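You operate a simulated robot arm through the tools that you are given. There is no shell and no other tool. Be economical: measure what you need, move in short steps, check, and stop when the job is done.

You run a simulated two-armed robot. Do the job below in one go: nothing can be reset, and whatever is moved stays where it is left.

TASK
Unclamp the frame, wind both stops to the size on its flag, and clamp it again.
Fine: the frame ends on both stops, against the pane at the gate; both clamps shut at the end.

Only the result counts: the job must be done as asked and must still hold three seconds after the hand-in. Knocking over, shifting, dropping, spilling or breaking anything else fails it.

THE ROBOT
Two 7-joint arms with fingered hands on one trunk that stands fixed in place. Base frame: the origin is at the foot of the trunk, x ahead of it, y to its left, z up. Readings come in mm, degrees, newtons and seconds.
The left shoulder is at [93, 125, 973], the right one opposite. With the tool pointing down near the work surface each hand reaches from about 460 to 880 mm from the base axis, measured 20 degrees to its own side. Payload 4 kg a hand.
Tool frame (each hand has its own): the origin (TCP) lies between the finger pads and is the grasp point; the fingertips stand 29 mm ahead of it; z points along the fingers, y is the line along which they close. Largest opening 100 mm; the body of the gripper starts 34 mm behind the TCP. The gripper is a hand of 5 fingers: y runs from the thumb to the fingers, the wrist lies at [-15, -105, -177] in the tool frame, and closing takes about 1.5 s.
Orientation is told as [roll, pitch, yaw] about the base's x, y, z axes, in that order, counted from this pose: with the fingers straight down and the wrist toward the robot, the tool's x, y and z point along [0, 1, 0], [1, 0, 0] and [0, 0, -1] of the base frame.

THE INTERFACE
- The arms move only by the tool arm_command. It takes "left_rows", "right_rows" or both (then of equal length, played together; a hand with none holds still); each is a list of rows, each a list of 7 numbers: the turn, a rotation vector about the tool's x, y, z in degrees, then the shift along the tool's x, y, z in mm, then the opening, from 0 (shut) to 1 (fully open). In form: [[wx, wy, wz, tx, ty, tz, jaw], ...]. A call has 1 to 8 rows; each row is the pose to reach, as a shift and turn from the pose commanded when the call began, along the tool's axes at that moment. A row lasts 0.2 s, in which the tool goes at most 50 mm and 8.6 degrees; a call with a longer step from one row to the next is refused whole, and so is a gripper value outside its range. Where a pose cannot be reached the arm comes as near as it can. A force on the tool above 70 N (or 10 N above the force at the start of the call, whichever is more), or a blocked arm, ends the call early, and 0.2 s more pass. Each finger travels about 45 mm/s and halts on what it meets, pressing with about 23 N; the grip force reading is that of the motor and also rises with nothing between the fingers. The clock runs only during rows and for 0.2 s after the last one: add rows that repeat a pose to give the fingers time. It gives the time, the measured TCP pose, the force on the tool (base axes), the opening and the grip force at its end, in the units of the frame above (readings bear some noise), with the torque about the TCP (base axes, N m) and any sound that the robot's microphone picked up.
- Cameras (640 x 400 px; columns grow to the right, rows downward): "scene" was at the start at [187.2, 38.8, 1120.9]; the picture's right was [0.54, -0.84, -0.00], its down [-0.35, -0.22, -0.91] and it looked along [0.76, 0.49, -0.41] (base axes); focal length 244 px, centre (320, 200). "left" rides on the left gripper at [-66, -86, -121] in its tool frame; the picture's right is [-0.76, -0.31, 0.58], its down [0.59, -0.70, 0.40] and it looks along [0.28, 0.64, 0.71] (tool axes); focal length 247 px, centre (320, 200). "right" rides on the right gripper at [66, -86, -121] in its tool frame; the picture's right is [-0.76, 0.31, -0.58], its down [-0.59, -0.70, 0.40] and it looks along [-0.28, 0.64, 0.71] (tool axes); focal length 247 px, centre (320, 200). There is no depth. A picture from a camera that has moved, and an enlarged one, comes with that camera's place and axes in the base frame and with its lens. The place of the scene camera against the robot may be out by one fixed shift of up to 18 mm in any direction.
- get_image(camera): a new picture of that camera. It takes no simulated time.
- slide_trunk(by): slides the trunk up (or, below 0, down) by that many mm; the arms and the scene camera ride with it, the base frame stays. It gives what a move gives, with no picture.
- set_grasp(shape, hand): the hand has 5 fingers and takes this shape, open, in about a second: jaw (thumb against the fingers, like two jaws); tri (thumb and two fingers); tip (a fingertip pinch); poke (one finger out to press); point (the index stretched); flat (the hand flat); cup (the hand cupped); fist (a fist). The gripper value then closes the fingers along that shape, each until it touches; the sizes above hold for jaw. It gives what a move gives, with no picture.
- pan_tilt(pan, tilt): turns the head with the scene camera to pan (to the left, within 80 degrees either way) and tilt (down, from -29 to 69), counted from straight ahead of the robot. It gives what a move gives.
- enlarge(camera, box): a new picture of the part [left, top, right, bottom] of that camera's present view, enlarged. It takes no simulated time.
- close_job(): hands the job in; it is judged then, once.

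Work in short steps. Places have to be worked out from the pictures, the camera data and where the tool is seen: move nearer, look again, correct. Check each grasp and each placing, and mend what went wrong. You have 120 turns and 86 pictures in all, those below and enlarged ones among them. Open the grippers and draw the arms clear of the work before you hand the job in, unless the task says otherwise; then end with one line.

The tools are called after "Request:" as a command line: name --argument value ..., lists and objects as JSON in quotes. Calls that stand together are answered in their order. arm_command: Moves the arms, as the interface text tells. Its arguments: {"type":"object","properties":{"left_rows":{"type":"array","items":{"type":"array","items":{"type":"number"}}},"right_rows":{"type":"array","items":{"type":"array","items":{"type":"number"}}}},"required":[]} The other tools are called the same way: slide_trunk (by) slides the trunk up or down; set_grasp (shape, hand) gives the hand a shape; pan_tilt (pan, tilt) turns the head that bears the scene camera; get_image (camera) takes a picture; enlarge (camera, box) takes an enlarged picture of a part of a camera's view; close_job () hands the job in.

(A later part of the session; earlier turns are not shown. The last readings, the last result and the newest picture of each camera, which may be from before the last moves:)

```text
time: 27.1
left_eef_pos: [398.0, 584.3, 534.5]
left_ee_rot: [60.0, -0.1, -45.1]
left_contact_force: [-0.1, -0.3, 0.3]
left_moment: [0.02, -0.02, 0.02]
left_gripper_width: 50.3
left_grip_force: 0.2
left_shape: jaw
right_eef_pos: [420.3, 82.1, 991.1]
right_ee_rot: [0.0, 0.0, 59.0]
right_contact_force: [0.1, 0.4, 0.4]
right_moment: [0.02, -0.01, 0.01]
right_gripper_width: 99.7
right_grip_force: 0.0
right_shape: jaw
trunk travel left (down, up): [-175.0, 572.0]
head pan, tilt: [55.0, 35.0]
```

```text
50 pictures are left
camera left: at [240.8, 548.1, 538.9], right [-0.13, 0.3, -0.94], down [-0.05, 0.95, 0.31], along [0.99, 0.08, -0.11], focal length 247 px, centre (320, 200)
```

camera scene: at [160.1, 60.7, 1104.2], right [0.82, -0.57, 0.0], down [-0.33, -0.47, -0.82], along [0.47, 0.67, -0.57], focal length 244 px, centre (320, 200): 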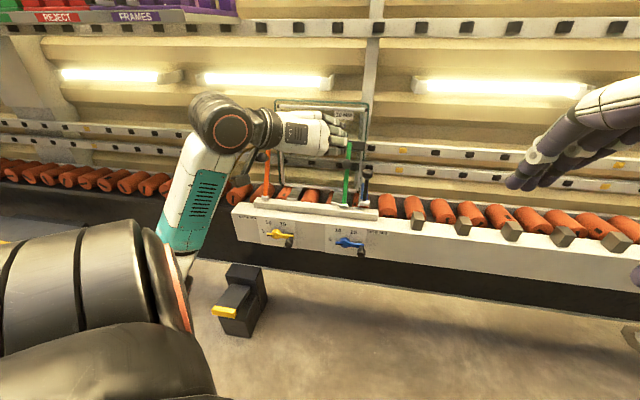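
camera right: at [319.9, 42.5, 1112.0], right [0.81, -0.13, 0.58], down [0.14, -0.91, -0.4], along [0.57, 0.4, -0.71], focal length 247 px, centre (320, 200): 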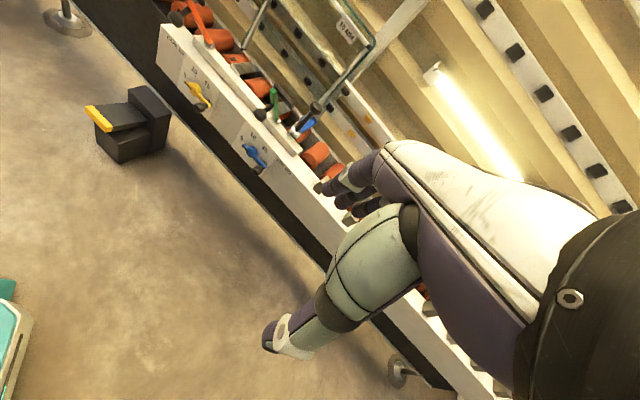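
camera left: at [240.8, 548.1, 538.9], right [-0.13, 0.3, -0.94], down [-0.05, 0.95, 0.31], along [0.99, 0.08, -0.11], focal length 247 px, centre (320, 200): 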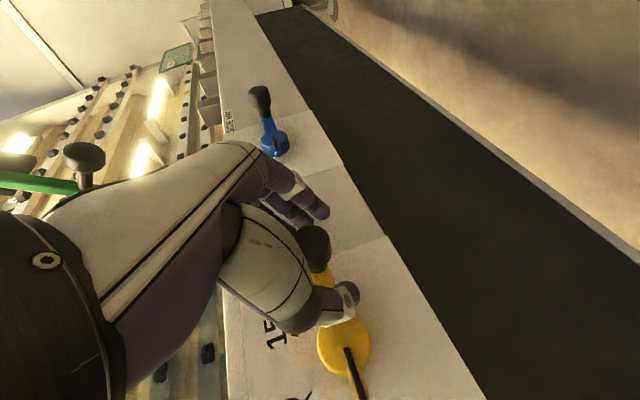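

TCP and knob coincide in the view. I close on the knob.

Request:
arm_command --left_rows '[[0, 0, 0, 0, 0, 2, 0.4], [0, 0, 0, 0, 0, 2, 0.3], [0, 0, 0, 0, 0, 2, 0.2], [0, 0, 0, 0, 0, 2, 0.1], [0, 0, 0, 0, 0, 2, 0.1], [0, 0, 0, 0, 0, 2, 0.1]]'

Request:
arm_command --left_rows '[[0, 0, 0, -4, -0.5, 2.3, 0.05], [0, 0, 0, -8.2, -1.3, 4.7, 0.05], [0, 0, 0, -16, -4.3, 9.3, 0.05], [0, 0, 0, -23.5, -8.8, 13.6, 0.05], [0, 0, 0, -30, -14.7, 17.3, 0.05], [0, 0, 0, -30, -14.7, 17.3, 0.05]]'

Request:
get_image --camera "left"

Request:
enlarge --camera "right" --box '[140, 50, 300, 150]'

```text
time: 28.5
left_eef_pos: [400.5, 584.8, 533.8]
left_ee_rot: [59.9, -0.1, -45.0]
left_contact_force: [2.1, 0.6, -3.8]
left_moment: [0.13, -0.01, 0.13]
left_gripper_width: 12.1
left_grip_force: 23.1
left_shape: jaw
right_eef_pos: [420.6, 82.3, 990.4]
right_ee_rot: [0.0, 0.1, 59.0]
right_contact_force: [0.2, 0.2, -0.1]
right_moment: [0.02, -0.02, 0.0]
right_gripper_width: 99.9
right_grip_force: 0.0
right_shape: jaw
trunk travel left (down, up): [-175.0, 572.0]
head pan, tilt: [55.0, 35.0]
```

```text
time: 29.9
left_eef_pos: [390.4, 593.0, 497.7]
left_ee_rot: [59.9, 0.0, -45.0]
left_contact_force: [18.1, -4.3, -9.0]
left_moment: [0.17, -0.02, -0.14]
left_gripper_width: 10.1
left_grip_force: 23.1
left_shape: jaw
right_eef_pos: [421.5, 83.4, 990.3]
right_ee_rot: [0.2, 0.2, 59.1]
right_contact_force: [-0.8, 0.6, 0.1]
right_moment: [-0.03, 0.03, -0.02]
right_gripper_width: 99.8
right_grip_force: 0.0
right_shape: jaw
trunk travel left (down, up): [-175.0, 572.0]
head pan, tilt: [55.0, 35.0]
```

```text
49 pictures are left
camera left: at [231.7, 556.9, 502.7], right [-0.13, 0.3, -0.94], down [-0.04, 0.95, 0.31], along [0.99, 0.08, -0.11], focal length 247 px, centre (320, 200)
```

left: 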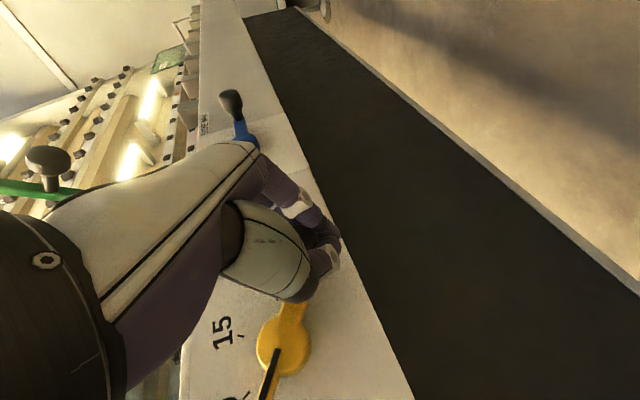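

```text
4.00 times, centred on (220, 100) of right
camera zoom: at [321.4, 43.7, 1111.2], right [0.81, -0.13, 0.57], down [0.14, -0.91, -0.4], along [0.57, 0.4, -0.71], focal length 988 px, centre (720, 600)
```

zoom: 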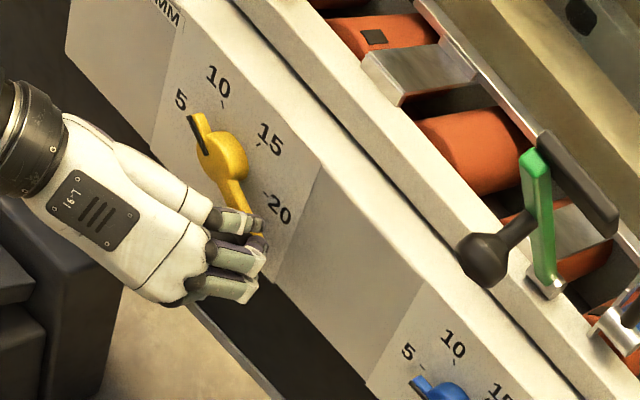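

The crank follows. I check the dial in the more frontal scene view.

Request:
enlarge --camera "scene" --box '[240, 200, 400, 300]'

```text
4.00 times, centred on (320, 250) of scene
camera zoom: at [162.0, 61.1, 1103.7], right [0.82, -0.57, 0.0], down [-0.33, -0.47, -0.82], along [0.47, 0.67, -0.57], focal length 978 px, centre (320, 0)
```

zoom: 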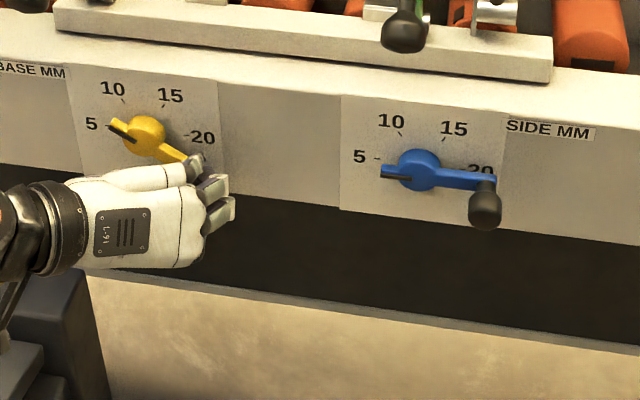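

Line direction of the pointer works out to ~138°, with ticks at 180/120/60/0° (12° per mm): about 8.5 now. I turn on to about 58° below horizontal.

Request:
arm_command --left_rows '[[0, 0, 0, -4, -4.8, 2.3, 0.05], [0, 0, 0, -8, -11.3, 4.6, 0.05], [0, 0, 0, -8, -11.3, 4.6, 0.05]]'

Request:
enlarge --camera "scene" --box '[255, 212, 305, 246]'

```text
time: 30.7
left_eef_pos: [382.7, 601.6, 487.6]
left_ee_rot: [59.6, 0.0, -45.1]
left_contact_force: [11.0, -12.5, -17.9]
left_moment: [0.22, 0.24, -0.25]
left_gripper_width: 9.9
left_grip_force: 22.5
left_shape: jaw
right_eef_pos: [421.4, 83.2, 990.1]
right_ee_rot: [0.0, 0.1, 59.0]
right_contact_force: [0.4, -0.6, -0.1]
right_moment: [-0.01, -0.01, 0.04]
right_gripper_width: 99.9
right_grip_force: 0.1
right_shape: jaw
trunk travel left (down, up): [-175.0, 572.0]
head pan, tilt: [55.0, 35.0]
```

```text
11.76 times, centred on (280, 229) of scene
camera zoom: at [161.7, 61.3, 1103.7], right [0.82, -0.57, 0.0], down [-0.33, -0.47, -0.82], along [0.47, 0.67, -0.57], focal length 2875 px, centre (791, -141)
```

zoom: 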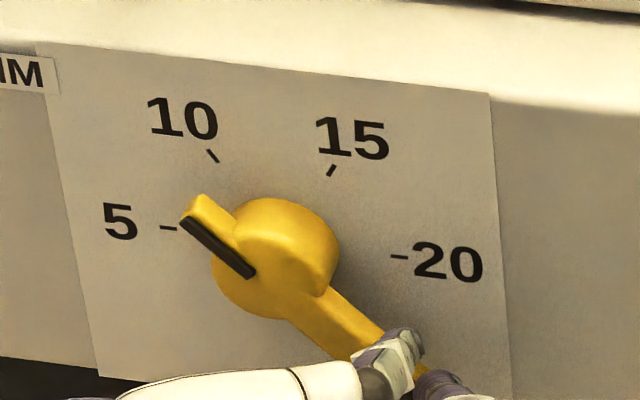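

The dial reads about 8.7 (pointer at 136°) though the hand advanced more, so the knob slid in the grip. I look closer.

Request:
get_image --camera "left"

Request:
enlarge --camera "scene" --box '[255, 215, 335, 265]'

```text
45 pictures are left
camera left: at [224.6, 564.4, 492.7], right [-0.14, 0.3, -0.94], down [-0.04, 0.95, 0.31], along [0.99, 0.08, -0.12], focal length 247 px, centre (320, 200)
```

left: 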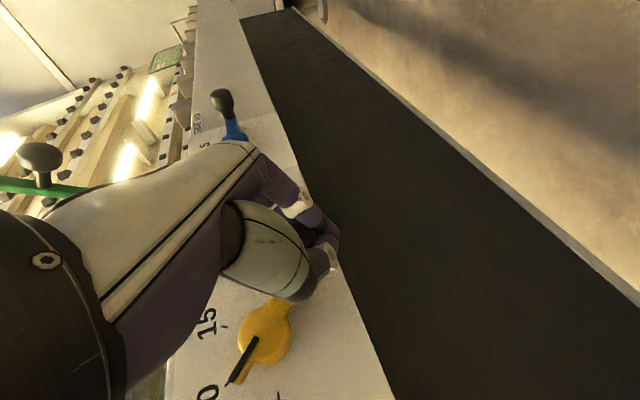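

```text
8.00 times, centred on (295, 240) of scene
camera zoom: at [161.7, 61.3, 1103.7], right [0.82, -0.57, 0.0], down [-0.33, -0.47, -0.82], along [0.47, 0.67, -0.57], focal length 1955 px, centre (520, -120)
```

zoom: 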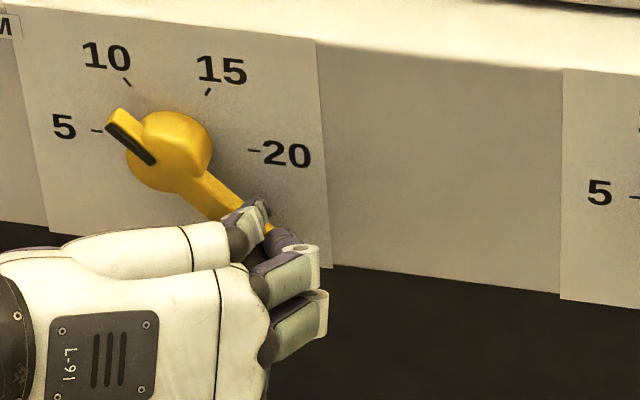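

Combining scene and left views, the pointer is about 132° (≈9.0). I go on roughly 12° more.

Request:
arm_command --left_rows '[[0, 0, 0, -2.5, -6, 1.5, 0.05], [0, 0, 0, -4.3, -11.7, 2.5, 0.05], [0, 0, 0, -4.3, -11.7, 2.5, 0.05]]'

Request:
enlarge --camera "scene" --box '[255, 212, 305, 246]'

Request:
enlarge --camera "left" --box '[160, 280, 340, 400]'

```text
time: 31.5
left_eef_pos: [375.1, 606.3, 480.5]
left_ee_rot: [59.5, 0.0, -45.3]
left_contact_force: [18.3, -13.4, -29.2]
left_moment: [0.25, 0.55, -0.21]
left_gripper_width: 10.0
left_grip_force: 23.4
left_shape: jaw
right_eef_pos: [421.2, 84.4, 988.8]
right_ee_rot: [0.0, 0.2, 58.9]
right_contact_force: [-0.1, -0.7, -0.6]
right_moment: [0.0, 0.03, 0.0]
right_gripper_width: 99.7
right_grip_force: 0.1
right_shape: jaw
trunk travel left (down, up): [-175.0, 572.0]
head pan, tilt: [55.0, 35.0]
```

```text
11.76 times, centred on (280, 229) of scene
camera zoom: at [162.1, 62.2, 1103.5], right [0.82, -0.57, 0.0], down [-0.33, -0.47, -0.82], along [0.47, 0.67, -0.58], focal length 2875 px, centre (791, -141)
```

zoom: 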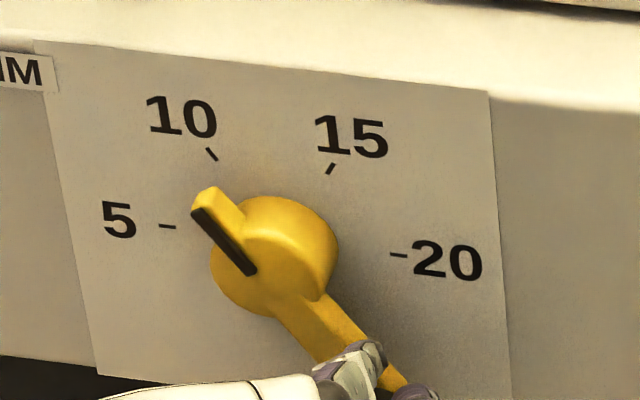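

```text
3.33 times, centred on (250, 340) of left
camera zoom: at [216.2, 572.1, 486.4], right [-0.14, 0.3, -0.94], down [-0.04, 0.95, 0.31], along [0.99, 0.08, -0.12], focal length 823 px, centre (553, -267)
```

zoom: 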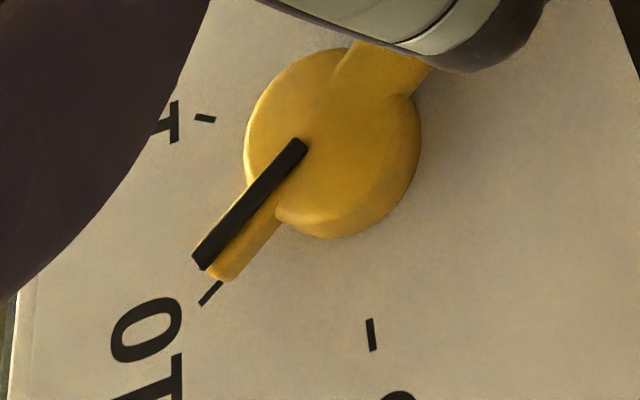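

Both views now give ~124° (≈9.6). A little more is needed.

Request:
arm_command --left_rows '[[0, 0, 0, -1.3, -3, 0.8, 0.05], [0, 0, 0, -2.6, -6.5, 1.5, 0.05], [0, 0, 0, -2.6, -6.5, 1.5, 0.05]]'

Request:
enlarge --camera "left" --box '[160, 280, 340, 400]'

```text
time: 32.3
left_eef_pos: [370.2, 611.9, 477.0]
left_ee_rot: [59.4, 0.1, -45.3]
left_contact_force: [15.6, -14.0, -34.7]
left_moment: [0.33, 0.67, -0.23]
left_gripper_width: 9.9
left_grip_force: 22.9
left_shape: jaw
right_eef_pos: [422.0, 83.5, 989.3]
right_ee_rot: [0.1, 0.2, 59.1]
right_contact_force: [0.3, 0.0, 0.7]
right_moment: [0.01, 0.03, 0.02]
right_gripper_width: 99.7
right_grip_force: 0.0
right_shape: jaw
trunk travel left (down, up): [-175.0, 572.0]
head pan, tilt: [55.0, 35.0]
```

```text
3.33 times, centred on (250, 340) of left
camera zoom: at [212.3, 576.2, 483.8], right [-0.14, 0.3, -0.94], down [-0.04, 0.95, 0.3], along [0.99, 0.08, -0.12], focal length 823 px, centre (553, -267)
```

zoom: 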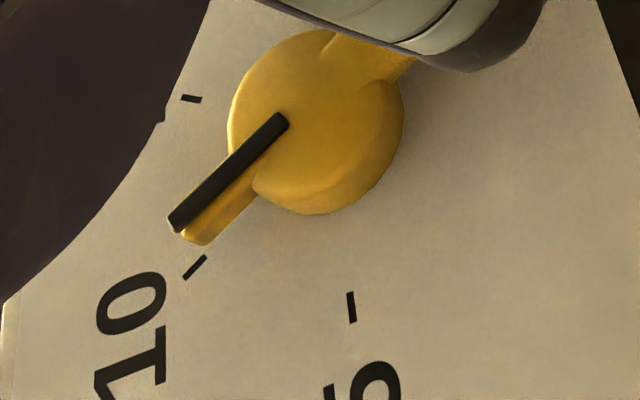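

Pointer now ~117° (≈10.2). I release and see where it rests.

Request:
arm_command --left_rows '[[0, 0, 0, 0, 0, 0, 0.2], [0, 0, 0, 0, 0, 0, 0.3], [0, 0, 0, 0, 0, 0, 0.4], [0, 0, 0, 0, 0, 0, 0.5], [0, 0, 0, 0, 0, -30, 0.5], [0, 0, 0, 0, 0, -70, 0.5], [0, 0, 0, 0, 0, -100, 0.5], [0, 0, 0, 0, 0, -100, 0.5]]'

Request:
get_image --camera "left"

Request:
enlarge --camera "scene" --box '[255, 212, 305, 246]'

```text
time: 34.1
left_eef_pos: [305.0, 553.4, 532.9]
left_ee_rot: [60.0, 0.0, -44.9]
left_contact_force: [-0.4, -0.3, 0.3]
left_moment: [0.04, 0.02, 0.03]
left_gripper_width: 49.8
left_grip_force: 0.1
left_shape: jaw
right_eef_pos: [419.8, 82.1, 992.1]
right_ee_rot: [0.0, 0.0, 59.0]
right_contact_force: [0.7, -0.4, -0.1]
right_moment: [0.04, -0.01, 0.0]
right_gripper_width: 100.1
right_grip_force: 0.1
right_shape: jaw
trunk travel left (down, up): [-175.0, 572.0]
head pan, tilt: [55.0, 35.0]
```

```text
40 pictures are left
camera left: at [147.4, 516.6, 537.0], right [-0.13, 0.3, -0.94], down [-0.05, 0.95, 0.31], along [0.99, 0.08, -0.11], focal length 247 px, centre (320, 200)
```

left: 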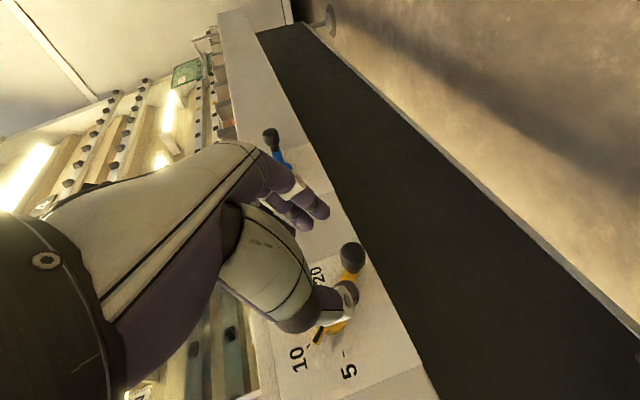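

```text
11.76 times, centred on (280, 229) of scene
camera zoom: at [160.3, 60.4, 1104.2], right [0.82, -0.57, 0.0], down [-0.33, -0.47, -0.82], along [0.47, 0.67, -0.57], focal length 2875 px, centre (791, -141)
```

zoom: 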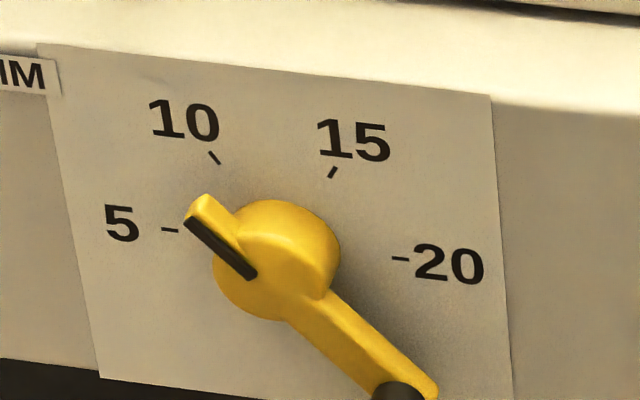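

On release the crank sprang back to about 131° (≈9.1): the grip dragged it. Instead I'll straddle the knob with open fingers and nudge it leftward with the finger side, which leaves nothing to drag on release.

Request:
arm_command --left_rows '[[0, 0, 0, 8, 13, 10, 0.5], [0, 0, 0, 15, 26, 25, 0.5], [0, 0, 0, 15, 26, 50, 0.5], [0, 0, 0, 15, 26, 75, 0.5], [0, 0, 0, 15, 26, 97, 0.5], [0, 0, 0, 15, 26, 97, 0.5]]'

Request:
get_image --camera "left"

```text
time: 35.5
left_eef_pos: [390.3, 602.1, 498.1]
left_ee_rot: [60.0, 0.0, -44.9]
left_contact_force: [-0.8, -0.5, 0.0]
left_moment: [0.03, 0.01, -0.01]
left_gripper_width: 50.1
left_grip_force: 0.1
left_shape: jaw
right_eef_pos: [421.4, 83.1, 989.8]
right_ee_rot: [0.0, 0.0, 59.0]
right_contact_force: [0.1, 0.2, 0.1]
right_moment: [-0.02, -0.01, 0.0]
right_gripper_width: 99.8
right_grip_force: 0.1
right_shape: jaw
trunk travel left (down, up): [-175.0, 572.0]
head pan, tilt: [55.0, 35.0]
```

```text
38 pictures are left
camera left: at [232.7, 564.9, 501.6], right [-0.13, 0.3, -0.94], down [-0.05, 0.95, 0.31], along [0.99, 0.08, -0.11], focal length 247 px, centre (320, 200)
```

left: 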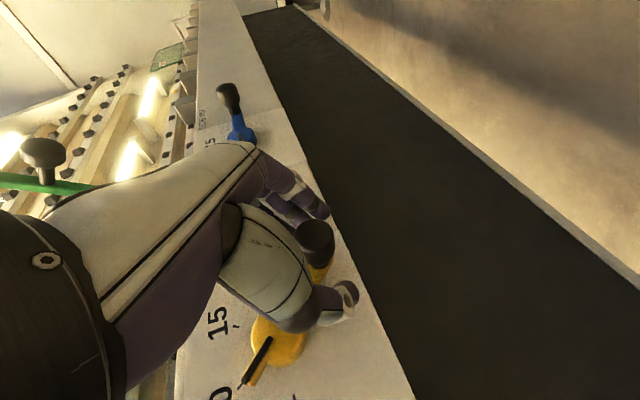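

Straddled. I move left 19 mm so the fingers contact and begin to push the knob.

Request:
arm_command --left_rows '[[0, 0, 0, 0, -8, 0, 0.5], [0, 0, 0, 0, -14, 0, 0.5], [0, 0, 0, -2, -19, 1, 0.5], [0, 0, 0, -2, -19, 1, 0.5]]'

Request:
enlarge --camera "left" --box '[160, 200, 380, 400]'

```text
time: 36.5
left_eef_pos: [376.3, 612.5, 495.1]
left_ee_rot: [60.0, -0.1, -45.0]
left_contact_force: [0.2, -0.9, 0.6]
left_moment: [0.02, -0.01, -0.02]
left_gripper_width: 50.4
left_grip_force: 0.0
left_shape: jaw
right_eef_pos: [419.2, 82.5, 990.6]
right_ee_rot: [0.0, 0.0, 59.0]
right_contact_force: [0.1, -0.7, 1.4]
right_moment: [-0.01, -0.02, -0.02]
right_gripper_width: 99.6
right_grip_force: 0.0
right_shape: jaw
trunk travel left (down, up): [-175.0, 572.0]
head pan, tilt: [55.0, 35.0]
```

```text
2.00 times, centred on (270, 300) of left
camera zoom: at [219.8, 576.8, 499.1], right [-0.13, 0.3, -0.94], down [-0.04, 0.95, 0.31], along [0.99, 0.08, -0.11], focal length 494 px, centre (420, 0)
```

zoom: 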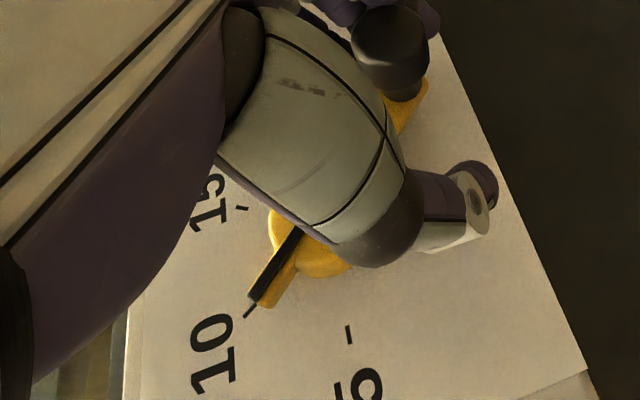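

No contact yet. I continue 9 mm more.

Request:
arm_command --left_rows '[[0, 0, 0, -1, -3, 0.5, 0.5], [0, 0, 0, -2, -6, 1, 0.5], [0, 0, 0, -4, -9, 2, 0.5], [0, 0, 0, -4, -9, 2, 0.5]]'

Request:
enlarge --camera "scene" --box '[255, 212, 305, 246]'

```text
time: 37.5
left_eef_pos: [370.8, 621.0, 491.2]
left_ee_rot: [60.0, -0.1, -45.0]
left_contact_force: [1.0, -2.5, -1.5]
left_moment: [0.03, 0.05, -0.05]
left_gripper_width: 51.2
left_grip_force: 0.1
left_shape: jaw
right_eef_pos: [420.2, 81.6, 990.2]
right_ee_rot: [0.1, 0.0, 59.1]
right_contact_force: [1.4, 0.5, 0.2]
right_moment: [-0.02, 0.0, 0.01]
right_gripper_width: 99.9
right_grip_force: 0.0
right_shape: jaw
trunk travel left (down, up): [-175.0, 572.0]
head pan, tilt: [55.0, 35.0]
```

```text
11.76 times, centred on (280, 229) of scene
camera zoom: at [160.3, 60.5, 1104.1], right [0.82, -0.57, 0.0], down [-0.33, -0.47, -0.82], along [0.47, 0.67, -0.57], focal length 2875 px, centre (791, -141)
```

zoom: 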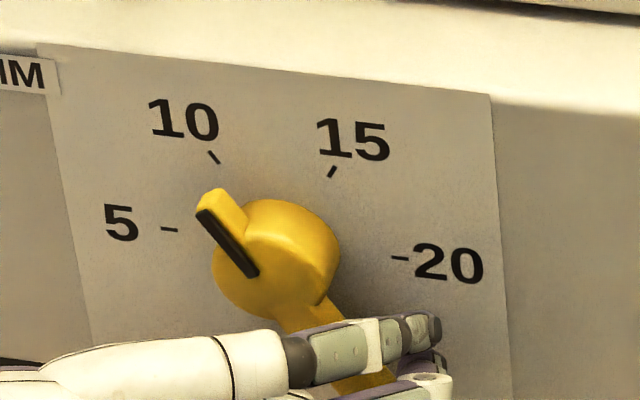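

Pushing works: pointer ~123° (≈9.75). A further 3 mm.

Request:
arm_command --left_rows '[[0, 0, 0, -1, -2, 0.5, 0.5], [0, 0, 0, -1.5, -3.2, 1, 0.5], [0, 0, 0, -1.5, -3.2, 1, 0.5]]'

Request:
enlarge --camera "scene" --box '[255, 212, 305, 246]'

Request:
enlarge --camera "left" --box '[160, 280, 340, 400]'

```text
time: 38.3
left_eef_pos: [366.7, 620.8, 489.2]
left_ee_rot: [60.0, -0.1, -45.0]
left_contact_force: [1.9, -1.5, -2.6]
left_moment: [0.07, 0.03, -0.05]
left_gripper_width: 51.3
left_grip_force: 0.1
left_shape: jaw
right_eef_pos: [420.8, 82.6, 990.8]
right_ee_rot: [0.1, 0.0, 59.0]
right_contact_force: [-0.1, 1.0, 0.1]
right_moment: [-0.02, -0.01, -0.03]
right_gripper_width: 99.7
right_grip_force: 0.1
right_shape: jaw
trunk travel left (down, up): [-175.0, 572.0]
head pan, tilt: [55.0, 35.0]
```

```text
11.76 times, centred on (280, 229) of scene
camera zoom: at [160.4, 60.5, 1104.1], right [0.82, -0.57, 0.0], down [-0.33, -0.47, -0.82], along [0.47, 0.67, -0.57], focal length 2875 px, centre (791, -141)
```

zoom: 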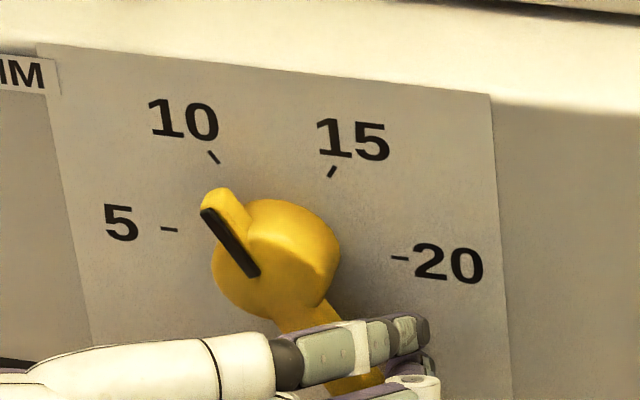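

```text
3.33 times, centred on (250, 340) of left
camera zoom: at [210.4, 585.5, 493.9], right [-0.13, 0.3, -0.94], down [-0.05, 0.95, 0.31], along [0.99, 0.08, -0.11], focal length 823 px, centre (553, -267)
```

zoom: 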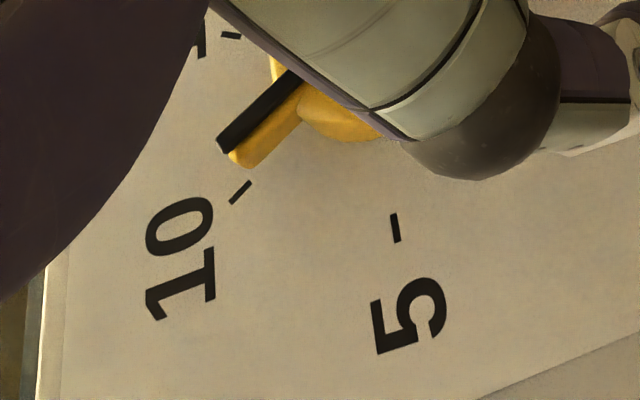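

Both views give 120° — exactly 10. I back off to the right and withdraw.

Request:
arm_command --left_rows '[[0, 0, 0, 0, 6, 0, 0.5], [0, 0, 0, 0, 12, 0, 0.55], [0, 0, 0, 0, 14, -25, 0.55], [0, 0, 0, 0, 14, -60, 0.55], [0, 0, 0, 0, 14, -100, 0.55], [0, 0, 0, 0, 14, -100, 0.55]]'

Request:
enlarge --camera "scene" --box '[250, 210, 410, 310]'

Request:
get_image --camera "left"

```text
time: 39.7
left_eef_pos: [316.5, 550.4, 540.2]
left_ee_rot: [60.1, 0.0, -45.0]
left_contact_force: [0.4, -0.1, 0.6]
left_moment: [-0.01, -0.01, 0.0]
left_gripper_width: 54.8
left_grip_force: 0.1
left_shape: jaw
right_eef_pos: [419.5, 82.7, 990.9]
right_ee_rot: [-0.1, 0.0, 59.1]
right_contact_force: [0.3, 0.2, 0.1]
right_moment: [0.0, 0.04, 0.01]
right_gripper_width: 99.7
right_grip_force: 0.0
right_shape: jaw
trunk travel left (down, up): [-175.0, 572.0]
head pan, tilt: [55.0, 35.0]
```

```text
4.00 times, centred on (330, 260) of scene
camera zoom: at [160.1, 60.3, 1104.2], right [0.82, -0.57, 0.0], down [-0.33, -0.47, -0.82], along [0.47, 0.67, -0.57], focal length 978 px, centre (280, -40)
```

zoom: 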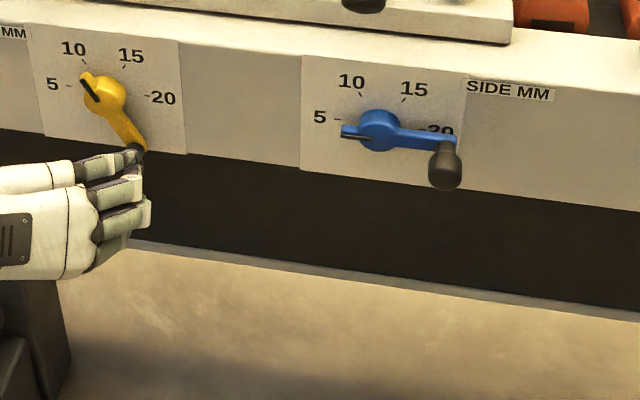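

```text
32 pictures are left
camera left: at [158.6, 513.6, 544.8], right [-0.13, 0.3, -0.94], down [-0.05, 0.95, 0.31], along [0.99, 0.08, -0.11], focal length 247 px, centre (320, 200)
```

left: 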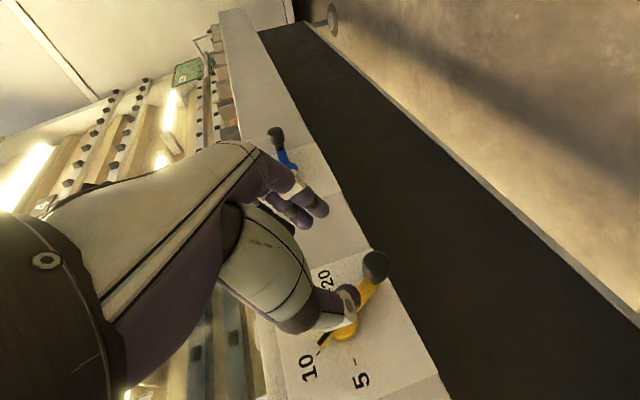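

Yellow holds at 10. Blue knob tip computed near (564,424,535); I move the hand across to stage in front of it.

Request:
arm_command --left_rows '[[0, 0, 0, 10, 36, -8, 0.6], [0, 0, 0, 20, 74, -15, 0.6], [0, 0, 0, 28, 112, -20, 0.6], [0, 0, 0, 34, 150, -23, 0.6], [0, 0, 0, 38, 190, -23, 0.6], [0, 0, 0, 38, 228, -23, 0.6], [0, 0, 0, 38, 264, -23, 0.6], [0, 0, 0, 38, 264, -23, 0.6]]'

Request:
get_image --camera "left"

```text
time: 41.5
left_eef_pos: [502.6, 360.6, 584.0]
left_ee_rot: [60.0, -0.1, -45.0]
left_contact_force: [-1.3, -0.7, -0.1]
left_moment: [0.02, -0.01, 0.01]
left_gripper_width: 59.5
left_grip_force: 0.0
left_shape: jaw
right_eef_pos: [420.4, 82.2, 990.9]
right_ee_rot: [0.0, 0.0, 59.0]
right_contact_force: [0.8, -1.0, 0.1]
right_moment: [-0.04, -0.01, 0.01]
right_gripper_width: 99.8
right_grip_force: 0.1
right_shape: jaw
trunk travel left (down, up): [-175.0, 572.0]
head pan, tilt: [55.0, 35.0]
```

```text
31 pictures are left
camera left: at [344.1, 324.8, 588.9], right [-0.13, 0.3, -0.94], down [-0.05, 0.95, 0.31], along [0.99, 0.08, -0.11], focal length 247 px, centre (320, 200)
```

left: 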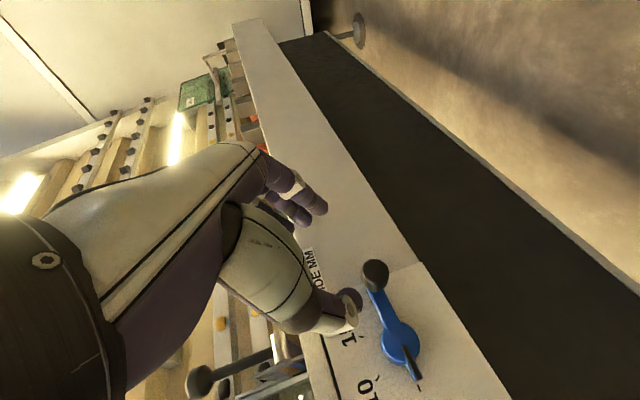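

Knob at (563,425,536), as computed. I advance and grip it.

Request:
arm_command --left_rows '[[0, 0, 0, 0, -1, 25, 0.5], [0, 0, 0, 0, -2, 48, 0.5], [0, 0, 0, 1, -2, 68, 0.5], [0, 0, 0, 1, -2, 85, 0.5], [0, 0, 0, 1, -2, 99, 0.5], [0, 0, 0, 1, -2, 99, 0.5]]'

Request:
arm_command --left_rows '[[0, 0, 0, 0, 0, 0, 0.4], [0, 0, 0, 0, 0, 0, 0.3], [0, 0, 0, 0, 0, 0, 0.2], [0, 0, 0, 0, 0, 0, 0.1], [0, 0, 0, 0, 0, 0, 0.1], [0, 0, 0, 0, 0, 0, 0.1]]'

Request:
arm_command --left_rows '[[0, 0, 0, -4, -0.5, 2.3, 0.05], [0, 0, 0, -8.2, -1.3, 4.7, 0.05], [0, 0, 0, -16, -4.3, 9.3, 0.05], [0, 0, 0, -23.5, -8.8, 13.6, 0.05], [0, 0, 0, -30, -14.7, 17.3, 0.05], [0, 0, 0, -30, -14.7, 17.3, 0.05]]'

Request:
enlarge --camera "scene" --box '[320, 210, 400, 260]'

```text
time: 42.9
left_eef_pos: [560.4, 425.3, 535.0]
left_ee_rot: [60.0, 0.0, -45.1]
left_contact_force: [0.1, -0.4, 0.1]
left_moment: [0.01, 0.0, 0.01]
left_gripper_width: 50.3
left_grip_force: 0.1
left_shape: jaw
right_eef_pos: [418.7, 80.7, 992.6]
right_ee_rot: [0.0, -0.1, 58.9]
right_contact_force: [0.1, -1.0, 0.4]
right_moment: [-0.01, -0.02, 0.0]
right_gripper_width: 99.8
right_grip_force: 0.1
right_shape: jaw
trunk travel left (down, up): [-175.0, 572.0]
head pan, tilt: [55.0, 35.0]
```

```text
time: 44.3
left_eef_pos: [562.5, 425.2, 535.4]
left_ee_rot: [59.9, 0.1, -45.0]
left_contact_force: [9.7, 0.7, -3.2]
left_moment: [0.12, -0.04, 0.05]
left_gripper_width: 12.4
left_grip_force: 23.0
left_shape: jaw
right_eef_pos: [420.2, 83.3, 991.3]
right_ee_rot: [0.1, 0.2, 59.0]
right_contact_force: [0.1, -0.1, 0.4]
right_moment: [0.0, -0.02, -0.03]
right_gripper_width: 99.9
right_grip_force: 0.2
right_shape: jaw
trunk travel left (down, up): [-175.0, 572.0]
head pan, tilt: [55.0, 35.0]
```

```text
time: 45.7
left_eef_pos: [551.3, 435.0, 497.7]
left_ee_rot: [59.7, 0.1, -45.0]
left_contact_force: [20.1, -9.9, -14.5]
left_moment: [0.3, 0.07, -0.13]
left_gripper_width: 12.2
left_grip_force: 23.2
left_shape: jaw
right_eef_pos: [421.8, 83.7, 989.4]
right_ee_rot: [0.1, 0.2, 59.1]
right_contact_force: [-0.5, -0.4, -0.3]
right_moment: [-0.01, -0.04, -0.01]
right_gripper_width: 99.7
right_grip_force: 0.1
right_shape: jaw
trunk travel left (down, up): [-175.0, 572.0]
head pan, tilt: [55.0, 35.0]
```

```text
8.00 times, centred on (360, 235) of scene
camera zoom: at [162.6, 60.8, 1103.6], right [0.82, -0.57, 0.0], down [-0.33, -0.47, -0.82], along [0.47, 0.67, -0.57], focal length 1955 px, centre (0, -80)
```

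zoom: 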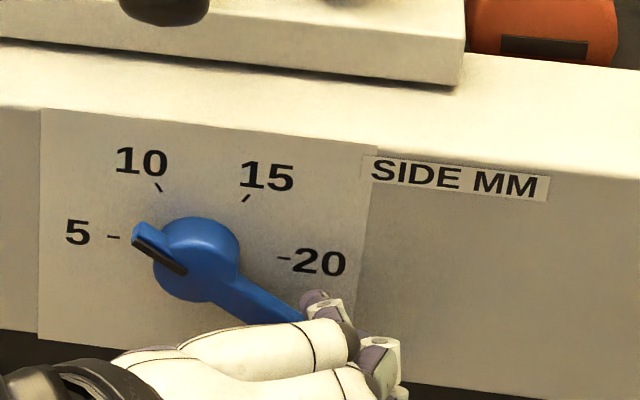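

Blue at about 143° (≈8). I open the fingers around the knob and then push leftward/down with the finger side.

Request:
arm_command --left_rows '[[0, 0, 0, 0, 0, 0, 0.2], [0, 0, 0, 0, 0, 0, 0.35], [0, 0, 0, 0, 0, 0, 0.5], [0, 0, 0, 0, 0, 0, 0.5], [0, 0, 0, 0, 0, 0, 0.5], [0, 0, 0, -1, -8, 0.5, 0.5], [0, 0, 0, -3, -16, 1.5, 0.5], [0, 0, 0, -3, -16, 1.5, 0.5]]'

Request:
arm_command --left_rows '[[0, 0, 0, -2, -4, 1, 0.5], [0, 0, 0, -4, -8, 2, 0.5], [0, 0, 0, -6, -12, 3.5, 0.5], [0, 0, 0, -6, -12, 3.5, 0.5]]'

Request:
enlarge --camera "scene" --box '[320, 210, 400, 260]'

```text
time: 47.5
left_eef_pos: [539.1, 446.6, 496.2]
left_ee_rot: [59.9, -0.1, -45.1]
left_contact_force: [8.7, -3.2, -6.5]
left_moment: [0.13, 0.17, 0.03]
left_gripper_width: 52.7
left_grip_force: 0.0
left_shape: jaw
right_eef_pos: [419.0, 81.4, 990.6]
right_ee_rot: [0.0, -0.1, 58.9]
right_contact_force: [-0.1, 0.8, -0.1]
right_moment: [-0.01, -0.01, 0.01]
right_gripper_width: 99.6
right_grip_force: 0.2
right_shape: jaw
trunk travel left (down, up): [-175.0, 572.0]
head pan, tilt: [55.0, 35.0]
```

```text
time: 48.5
left_eef_pos: [532.9, 453.2, 488.0]
left_ee_rot: [59.8, 0.2, -45.0]
left_contact_force: [10.5, -9.0, -11.6]
left_moment: [0.35, 0.37, -0.08]
left_gripper_width: 55.4
left_grip_force: 0.1
left_shape: jaw
right_eef_pos: [420.9, 82.1, 989.7]
right_ee_rot: [0.1, 0.1, 59.1]
right_contact_force: [-0.4, 0.0, 0.4]
right_moment: [0.06, 0.01, -0.02]
right_gripper_width: 99.7
right_grip_force: 0.0
right_shape: jaw
trunk travel left (down, up): [-175.0, 572.0]
head pan, tilt: [55.0, 35.0]
```

```text
8.00 times, centred on (360, 235) of scene
camera zoom: at [161.0, 60.7, 1103.8], right [0.82, -0.57, 0.0], down [-0.33, -0.47, -0.82], along [0.47, 0.67, -0.57], focal length 1955 px, centre (0, -80)
```

zoom: 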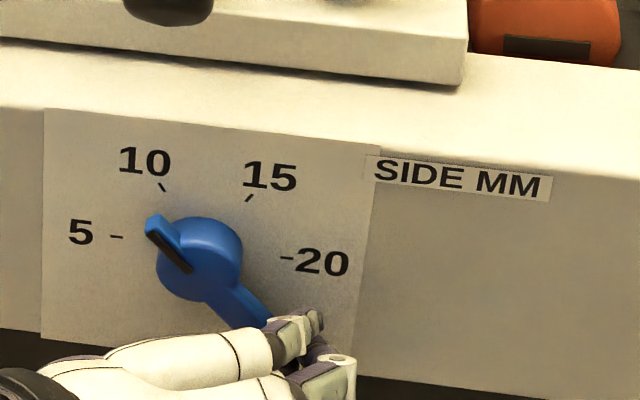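

Blue ~131–133°, moderate resistance (the stop is pushing the frame). I continue ~10 mm.

Request:
arm_command --left_rows '[[0, 0, 0, -2, -3, 1, 0.5], [0, 0, 0, -4, -6, 2, 0.5], [0, 0, 0, -5.5, -9, 3, 0.5], [0, 0, 0, -5.5, -9, 3, 0.5]]'

Request:
enlarge --camera "scene" --box '[330, 215, 380, 249]'

Request:
enlarge --camera "left" --box '[160, 280, 340, 400]'

```text
time: 49.5
left_eef_pos: [525.8, 460.9, 481.3]
left_ee_rot: [59.7, 0.2, -45.0]
left_contact_force: [12.9, -9.2, -22.8]
left_moment: [0.54, 0.66, -0.05]
left_gripper_width: 56.1
left_grip_force: 0.0
left_shape: jaw
right_eef_pos: [421.5, 82.3, 990.1]
right_ee_rot: [0.0, 0.1, 59.2]
right_contact_force: [0.6, -0.2, -0.6]
right_moment: [-0.02, -0.01, -0.02]
right_gripper_width: 99.8
right_grip_force: 0.1
right_shape: jaw
trunk travel left (down, up): [-175.0, 572.0]
head pan, tilt: [55.0, 35.0]
```

```text
11.76 times, centred on (355, 232) of scene
camera zoom: at [162.4, 61.3, 1103.5], right [0.82, -0.57, 0.0], down [-0.33, -0.47, -0.82], along [0.47, 0.67, -0.58], focal length 2875 px, centre (-92, -176)
```

zoom: 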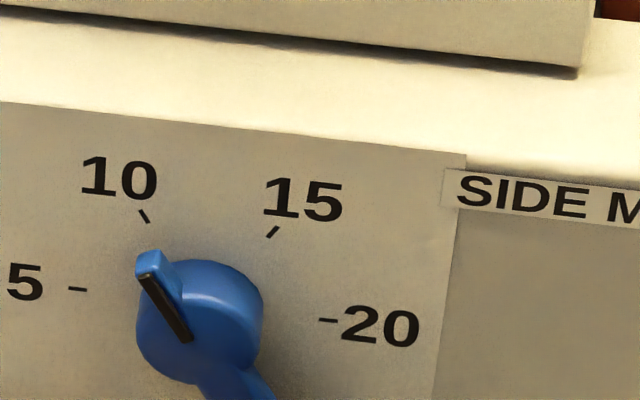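

```text
3.33 times, centred on (250, 340) of left
camera zoom: at [367.2, 425.3, 486.3], right [-0.14, 0.3, -0.94], down [-0.04, 0.95, 0.31], along [0.99, 0.08, -0.12], focal length 823 px, centre (553, -267)
```

zoom: 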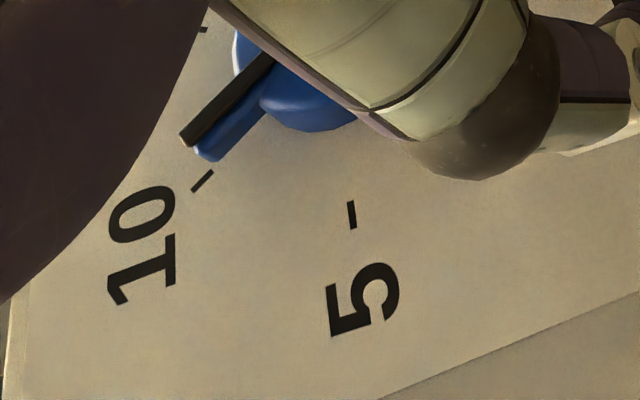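

Both views give ~120° on blue. I back off to the right, withdraw and check that it holds.

Request:
arm_command --left_rows '[[0, 0, 0, 1, 5, 0, 0.5], [0, 0, 0, 2, 12, 0, 0.5], [0, 0, 0, 2, 14, 0, 0.55], [0, 0, 0, 2, 14, 0, 0.55]]'

Request:
enlarge --camera "scene" --box '[330, 215, 380, 249]'

```text
time: 50.5
left_eef_pos: [537.8, 452.6, 486.7]
left_ee_rot: [60.2, 0.0, -45.0]
left_contact_force: [0.5, -1.3, -1.3]
left_moment: [0.05, 0.04, 0.01]
left_gripper_width: 55.5
left_grip_force: 0.0
left_shape: jaw
right_eef_pos: [419.7, 81.9, 989.2]
right_ee_rot: [0.0, 0.0, 58.9]
right_contact_force: [0.3, -0.7, -0.1]
right_moment: [0.01, -0.02, 0.05]
right_gripper_width: 99.6
right_grip_force: 0.1
right_shape: jaw
trunk travel left (down, up): [-175.0, 572.0]
head pan, tilt: [55.0, 35.0]
```

```text
11.76 times, centred on (355, 232) of scene
camera zoom: at [160.3, 60.3, 1104.2], right [0.82, -0.57, 0.0], down [-0.33, -0.47, -0.82], along [0.47, 0.67, -0.57], focal length 2875 px, centre (-92, -176)
```

zoom: 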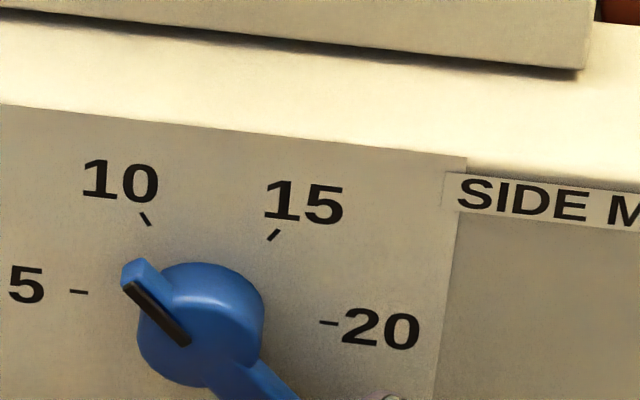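

It slid back to ~131° — the hand had sunk below the knob, pressing it radially and dragging it back. I lift to the height that worked on yellow and push again mostly sideways.

Request:
arm_command --left_rows '[[0, 0, 0, 5, 10, -3, 0.55], [0, 0, 0, 9, 12, -5, 0.5], [0, 0, 0, 8, 8, -4.5, 0.5], [0, 0, 0, 7, 4, -4, 0.5], [0, 0, 0, 5, -2, -3, 0.5], [0, 0, 0, 3.7, -6, -2, 0.5], [0, 0, 0, 3.7, -6, -2, 0.5]]'

Request:
enlarge --camera "scene" --box '[330, 215, 380, 249]'

```text
time: 52.1
left_eef_pos: [532.9, 457.2, 490.7]
left_ee_rot: [60.0, -0.1, -44.9]
left_contact_force: [2.0, -2.7, -2.6]
left_moment: [0.04, 0.03, -0.01]
left_gripper_width: 51.1
left_grip_force: 0.0
left_shape: jaw
right_eef_pos: [421.1, 81.5, 990.6]
right_ee_rot: [0.1, -0.1, 59.1]
right_contact_force: [-0.2, -0.1, -1.2]
right_moment: [0.0, -0.01, -0.03]
right_gripper_width: 99.8
right_grip_force: 0.0
right_shape: jaw
trunk travel left (down, up): [-175.0, 572.0]
head pan, tilt: [55.0, 35.0]
```

```text
11.76 times, centred on (355, 232) of scene
camera zoom: at [161.7, 59.6, 1104.0], right [0.82, -0.57, 0.0], down [-0.33, -0.47, -0.82], along [0.47, 0.67, -0.57], focal length 2875 px, centre (-92, -176)
```

zoom: 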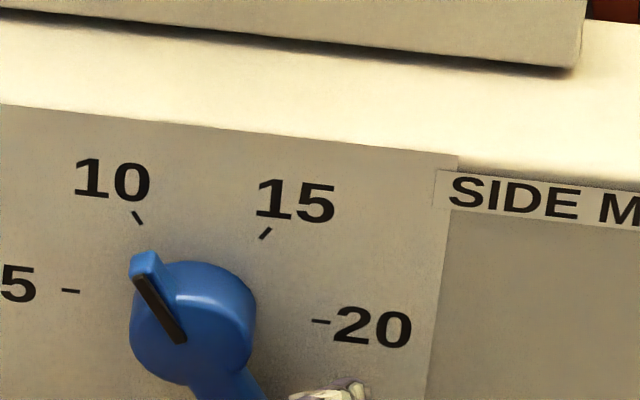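

Low force and ~120° now. I back off right and withdraw, then recheck.

Request:
arm_command --left_rows '[[0, 0, 0, 0, 6, 0, 0.5], [0, 0, 0, 0, 12, 0, 0.55], [0, 0, 0, 0, 14, -25, 0.55], [0, 0, 0, 0, 14, -60, 0.55], [0, 0, 0, 0, 14, -100, 0.55], [0, 0, 0, 0, 14, -140, 0.55], [0, 0, 0, 0, 14, -140, 0.55]]'

Request:
enlarge --camera "scene" --box '[250, 205, 390, 260]'

Request:
enlarge --camera "scene" --box '[240, 90, 400, 215]'

```text
time: 53.7
left_eef_pos: [455.3, 359.8, 559.9]
left_ee_rot: [59.9, 0.0, -45.0]
left_contact_force: [-0.6, 0.3, 0.3]
left_moment: [0.02, 0.0, 0.0]
left_gripper_width: 54.8
left_grip_force: 0.1
left_shape: jaw
right_eef_pos: [418.0, 80.7, 991.1]
right_ee_rot: [0.1, 0.0, 59.0]
right_contact_force: [-0.2, -1.0, 0.1]
right_moment: [0.0, -0.01, 0.0]
right_gripper_width: 99.6
right_grip_force: 0.0
right_shape: jaw
trunk travel left (down, up): [-175.0, 572.0]
head pan, tilt: [55.0, 35.0]
```

```text
4.57 times, centred on (320, 232) of scene
camera zoom: at [160.0, 60.1, 1104.2], right [0.82, -0.57, 0.0], down [-0.33, -0.47, -0.82], along [0.47, 0.67, -0.57], focal length 1117 px, centre (320, 51)
```

zoom: 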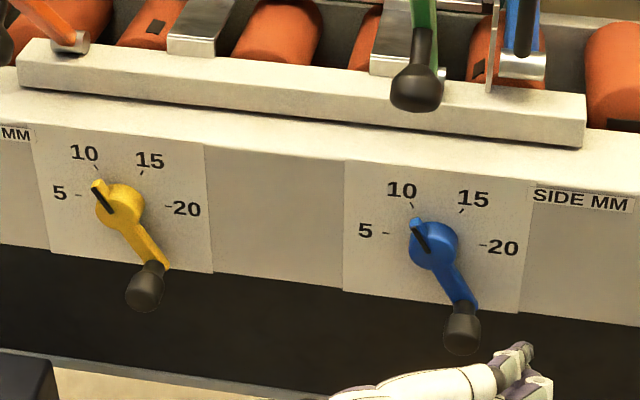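

```text
3.20 times, centred on (320, 152) of scene
camera zoom: at [160.0, 60.1, 1104.2], right [0.82, -0.57, 0.0], down [-0.33, -0.47, -0.82], along [0.47, 0.67, -0.57], focal length 782 px, centre (320, 352)
```

zoom: 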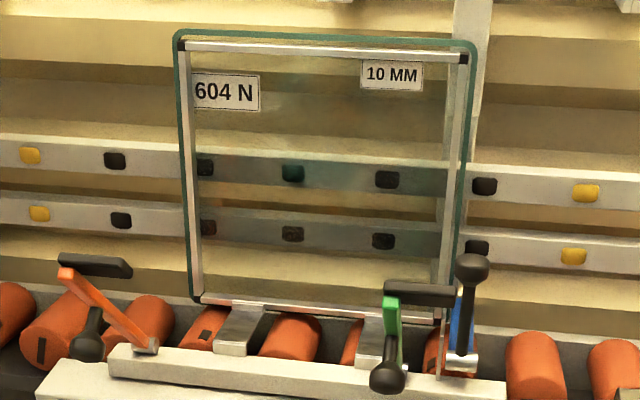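

The frame has risen. I check blue's pointer and the frame's contact with the stops at higher zoom.

Request:
enlarge --camera "scene" --box '[330, 215, 380, 249]'

Request:
enlarge --camera "scene" --box '[330, 130, 380, 190]'

Request:
enlarge --camera "right" --box '[230, 50, 350, 130]'

```text
11.76 times, centred on (355, 232) of scene
camera zoom: at [160.0, 60.1, 1104.2], right [0.82, -0.57, 0.0], down [-0.33, -0.47, -0.82], along [0.47, 0.67, -0.57], focal length 2875 px, centre (-92, -176)
```

zoom: 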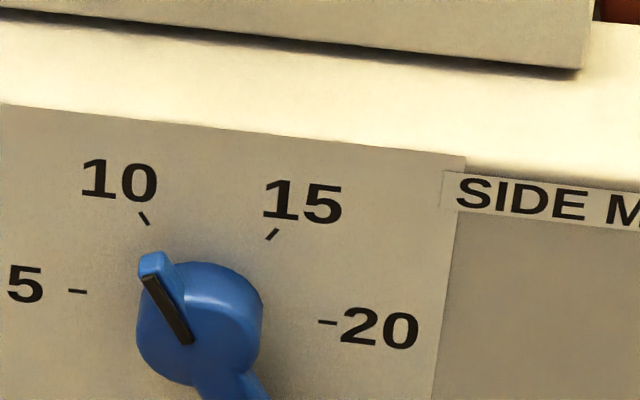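

```text
6.67 times, centred on (355, 160) of scene
camera zoom: at [160.0, 60.1, 1104.2], right [0.82, -0.57, 0.0], down [-0.33, -0.47, -0.82], along [0.47, 0.67, -0.57], focal length 1629 px, centre (87, 467)
```

zoom: 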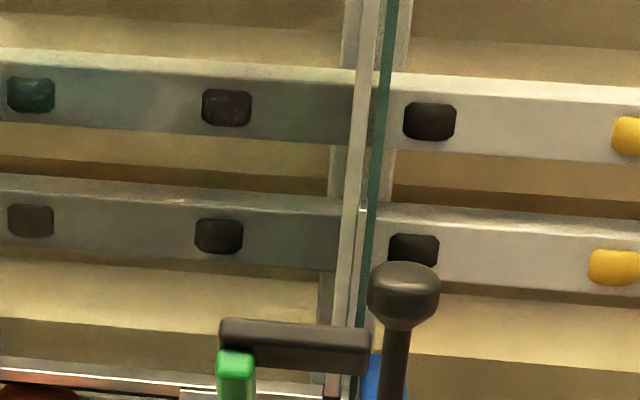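

```text
5.00 times, centred on (290, 90) of right
camera zoom: at [319.9, 42.1, 1111.9], right [0.81, -0.13, 0.58], down [0.14, -0.91, -0.4], along [0.57, 0.4, -0.71], focal length 1235 px, centre (470, 750)
```

zoom: 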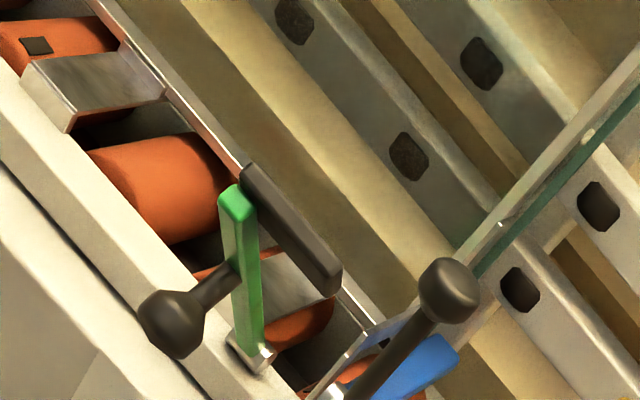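

Both dials read 10, and the side stop post touches the frame's right edge. Now I raise the left hand to stage in front of the opened green ball.

Request:
arm_command --left_rows '[[0, 0, 0, 30, 0, -20, 0.55], [0, 0, 0, 62, -8, -35, 0.55], [0, 0, 0, 94, -16, -50, 0.55], [0, 0, 0, 126, -24, -62, 0.55], [0, 0, 0, 158, -32, -70, 0.55], [0, 0, 0, 183, -40, -73, 0.55], [0, 0, 0, 183, -40, -73, 0.55]]'

Request:
get_image --camera "left"

```text
time: 55.3
left_eef_pos: [446.6, 411.6, 755.5]
left_ee_rot: [60.0, 0.0, -44.9]
left_contact_force: [-0.3, -0.3, -0.1]
left_moment: [0.0, -0.02, 0.0]
left_gripper_width: 55.0
left_grip_force: 0.0
left_shape: jaw
right_eef_pos: [419.5, 83.3, 991.1]
right_ee_rot: [0.0, -0.1, 59.0]
right_contact_force: [-0.3, -0.2, 0.0]
right_moment: [-0.04, 0.0, 0.0]
right_gripper_width: 99.9
right_grip_force: 0.1
right_shape: jaw
trunk travel left (down, up): [-175.0, 572.0]
head pan, tilt: [55.0, 35.0]
```

```text
19 pictures are left
camera left: at [288.5, 375.2, 760.3], right [-0.13, 0.3, -0.94], down [-0.04, 0.95, 0.31], along [0.99, 0.08, -0.11], focal length 247 px, centre (320, 200)
```

left: 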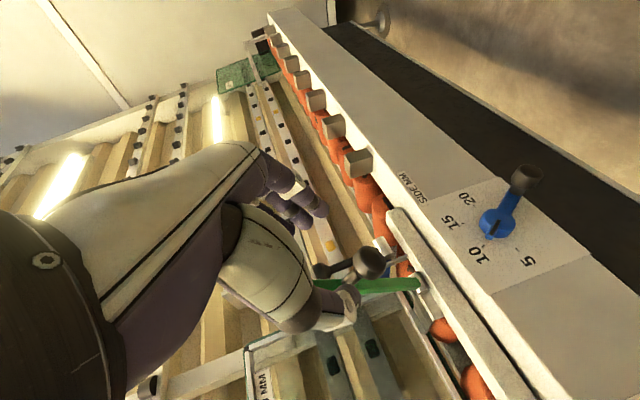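

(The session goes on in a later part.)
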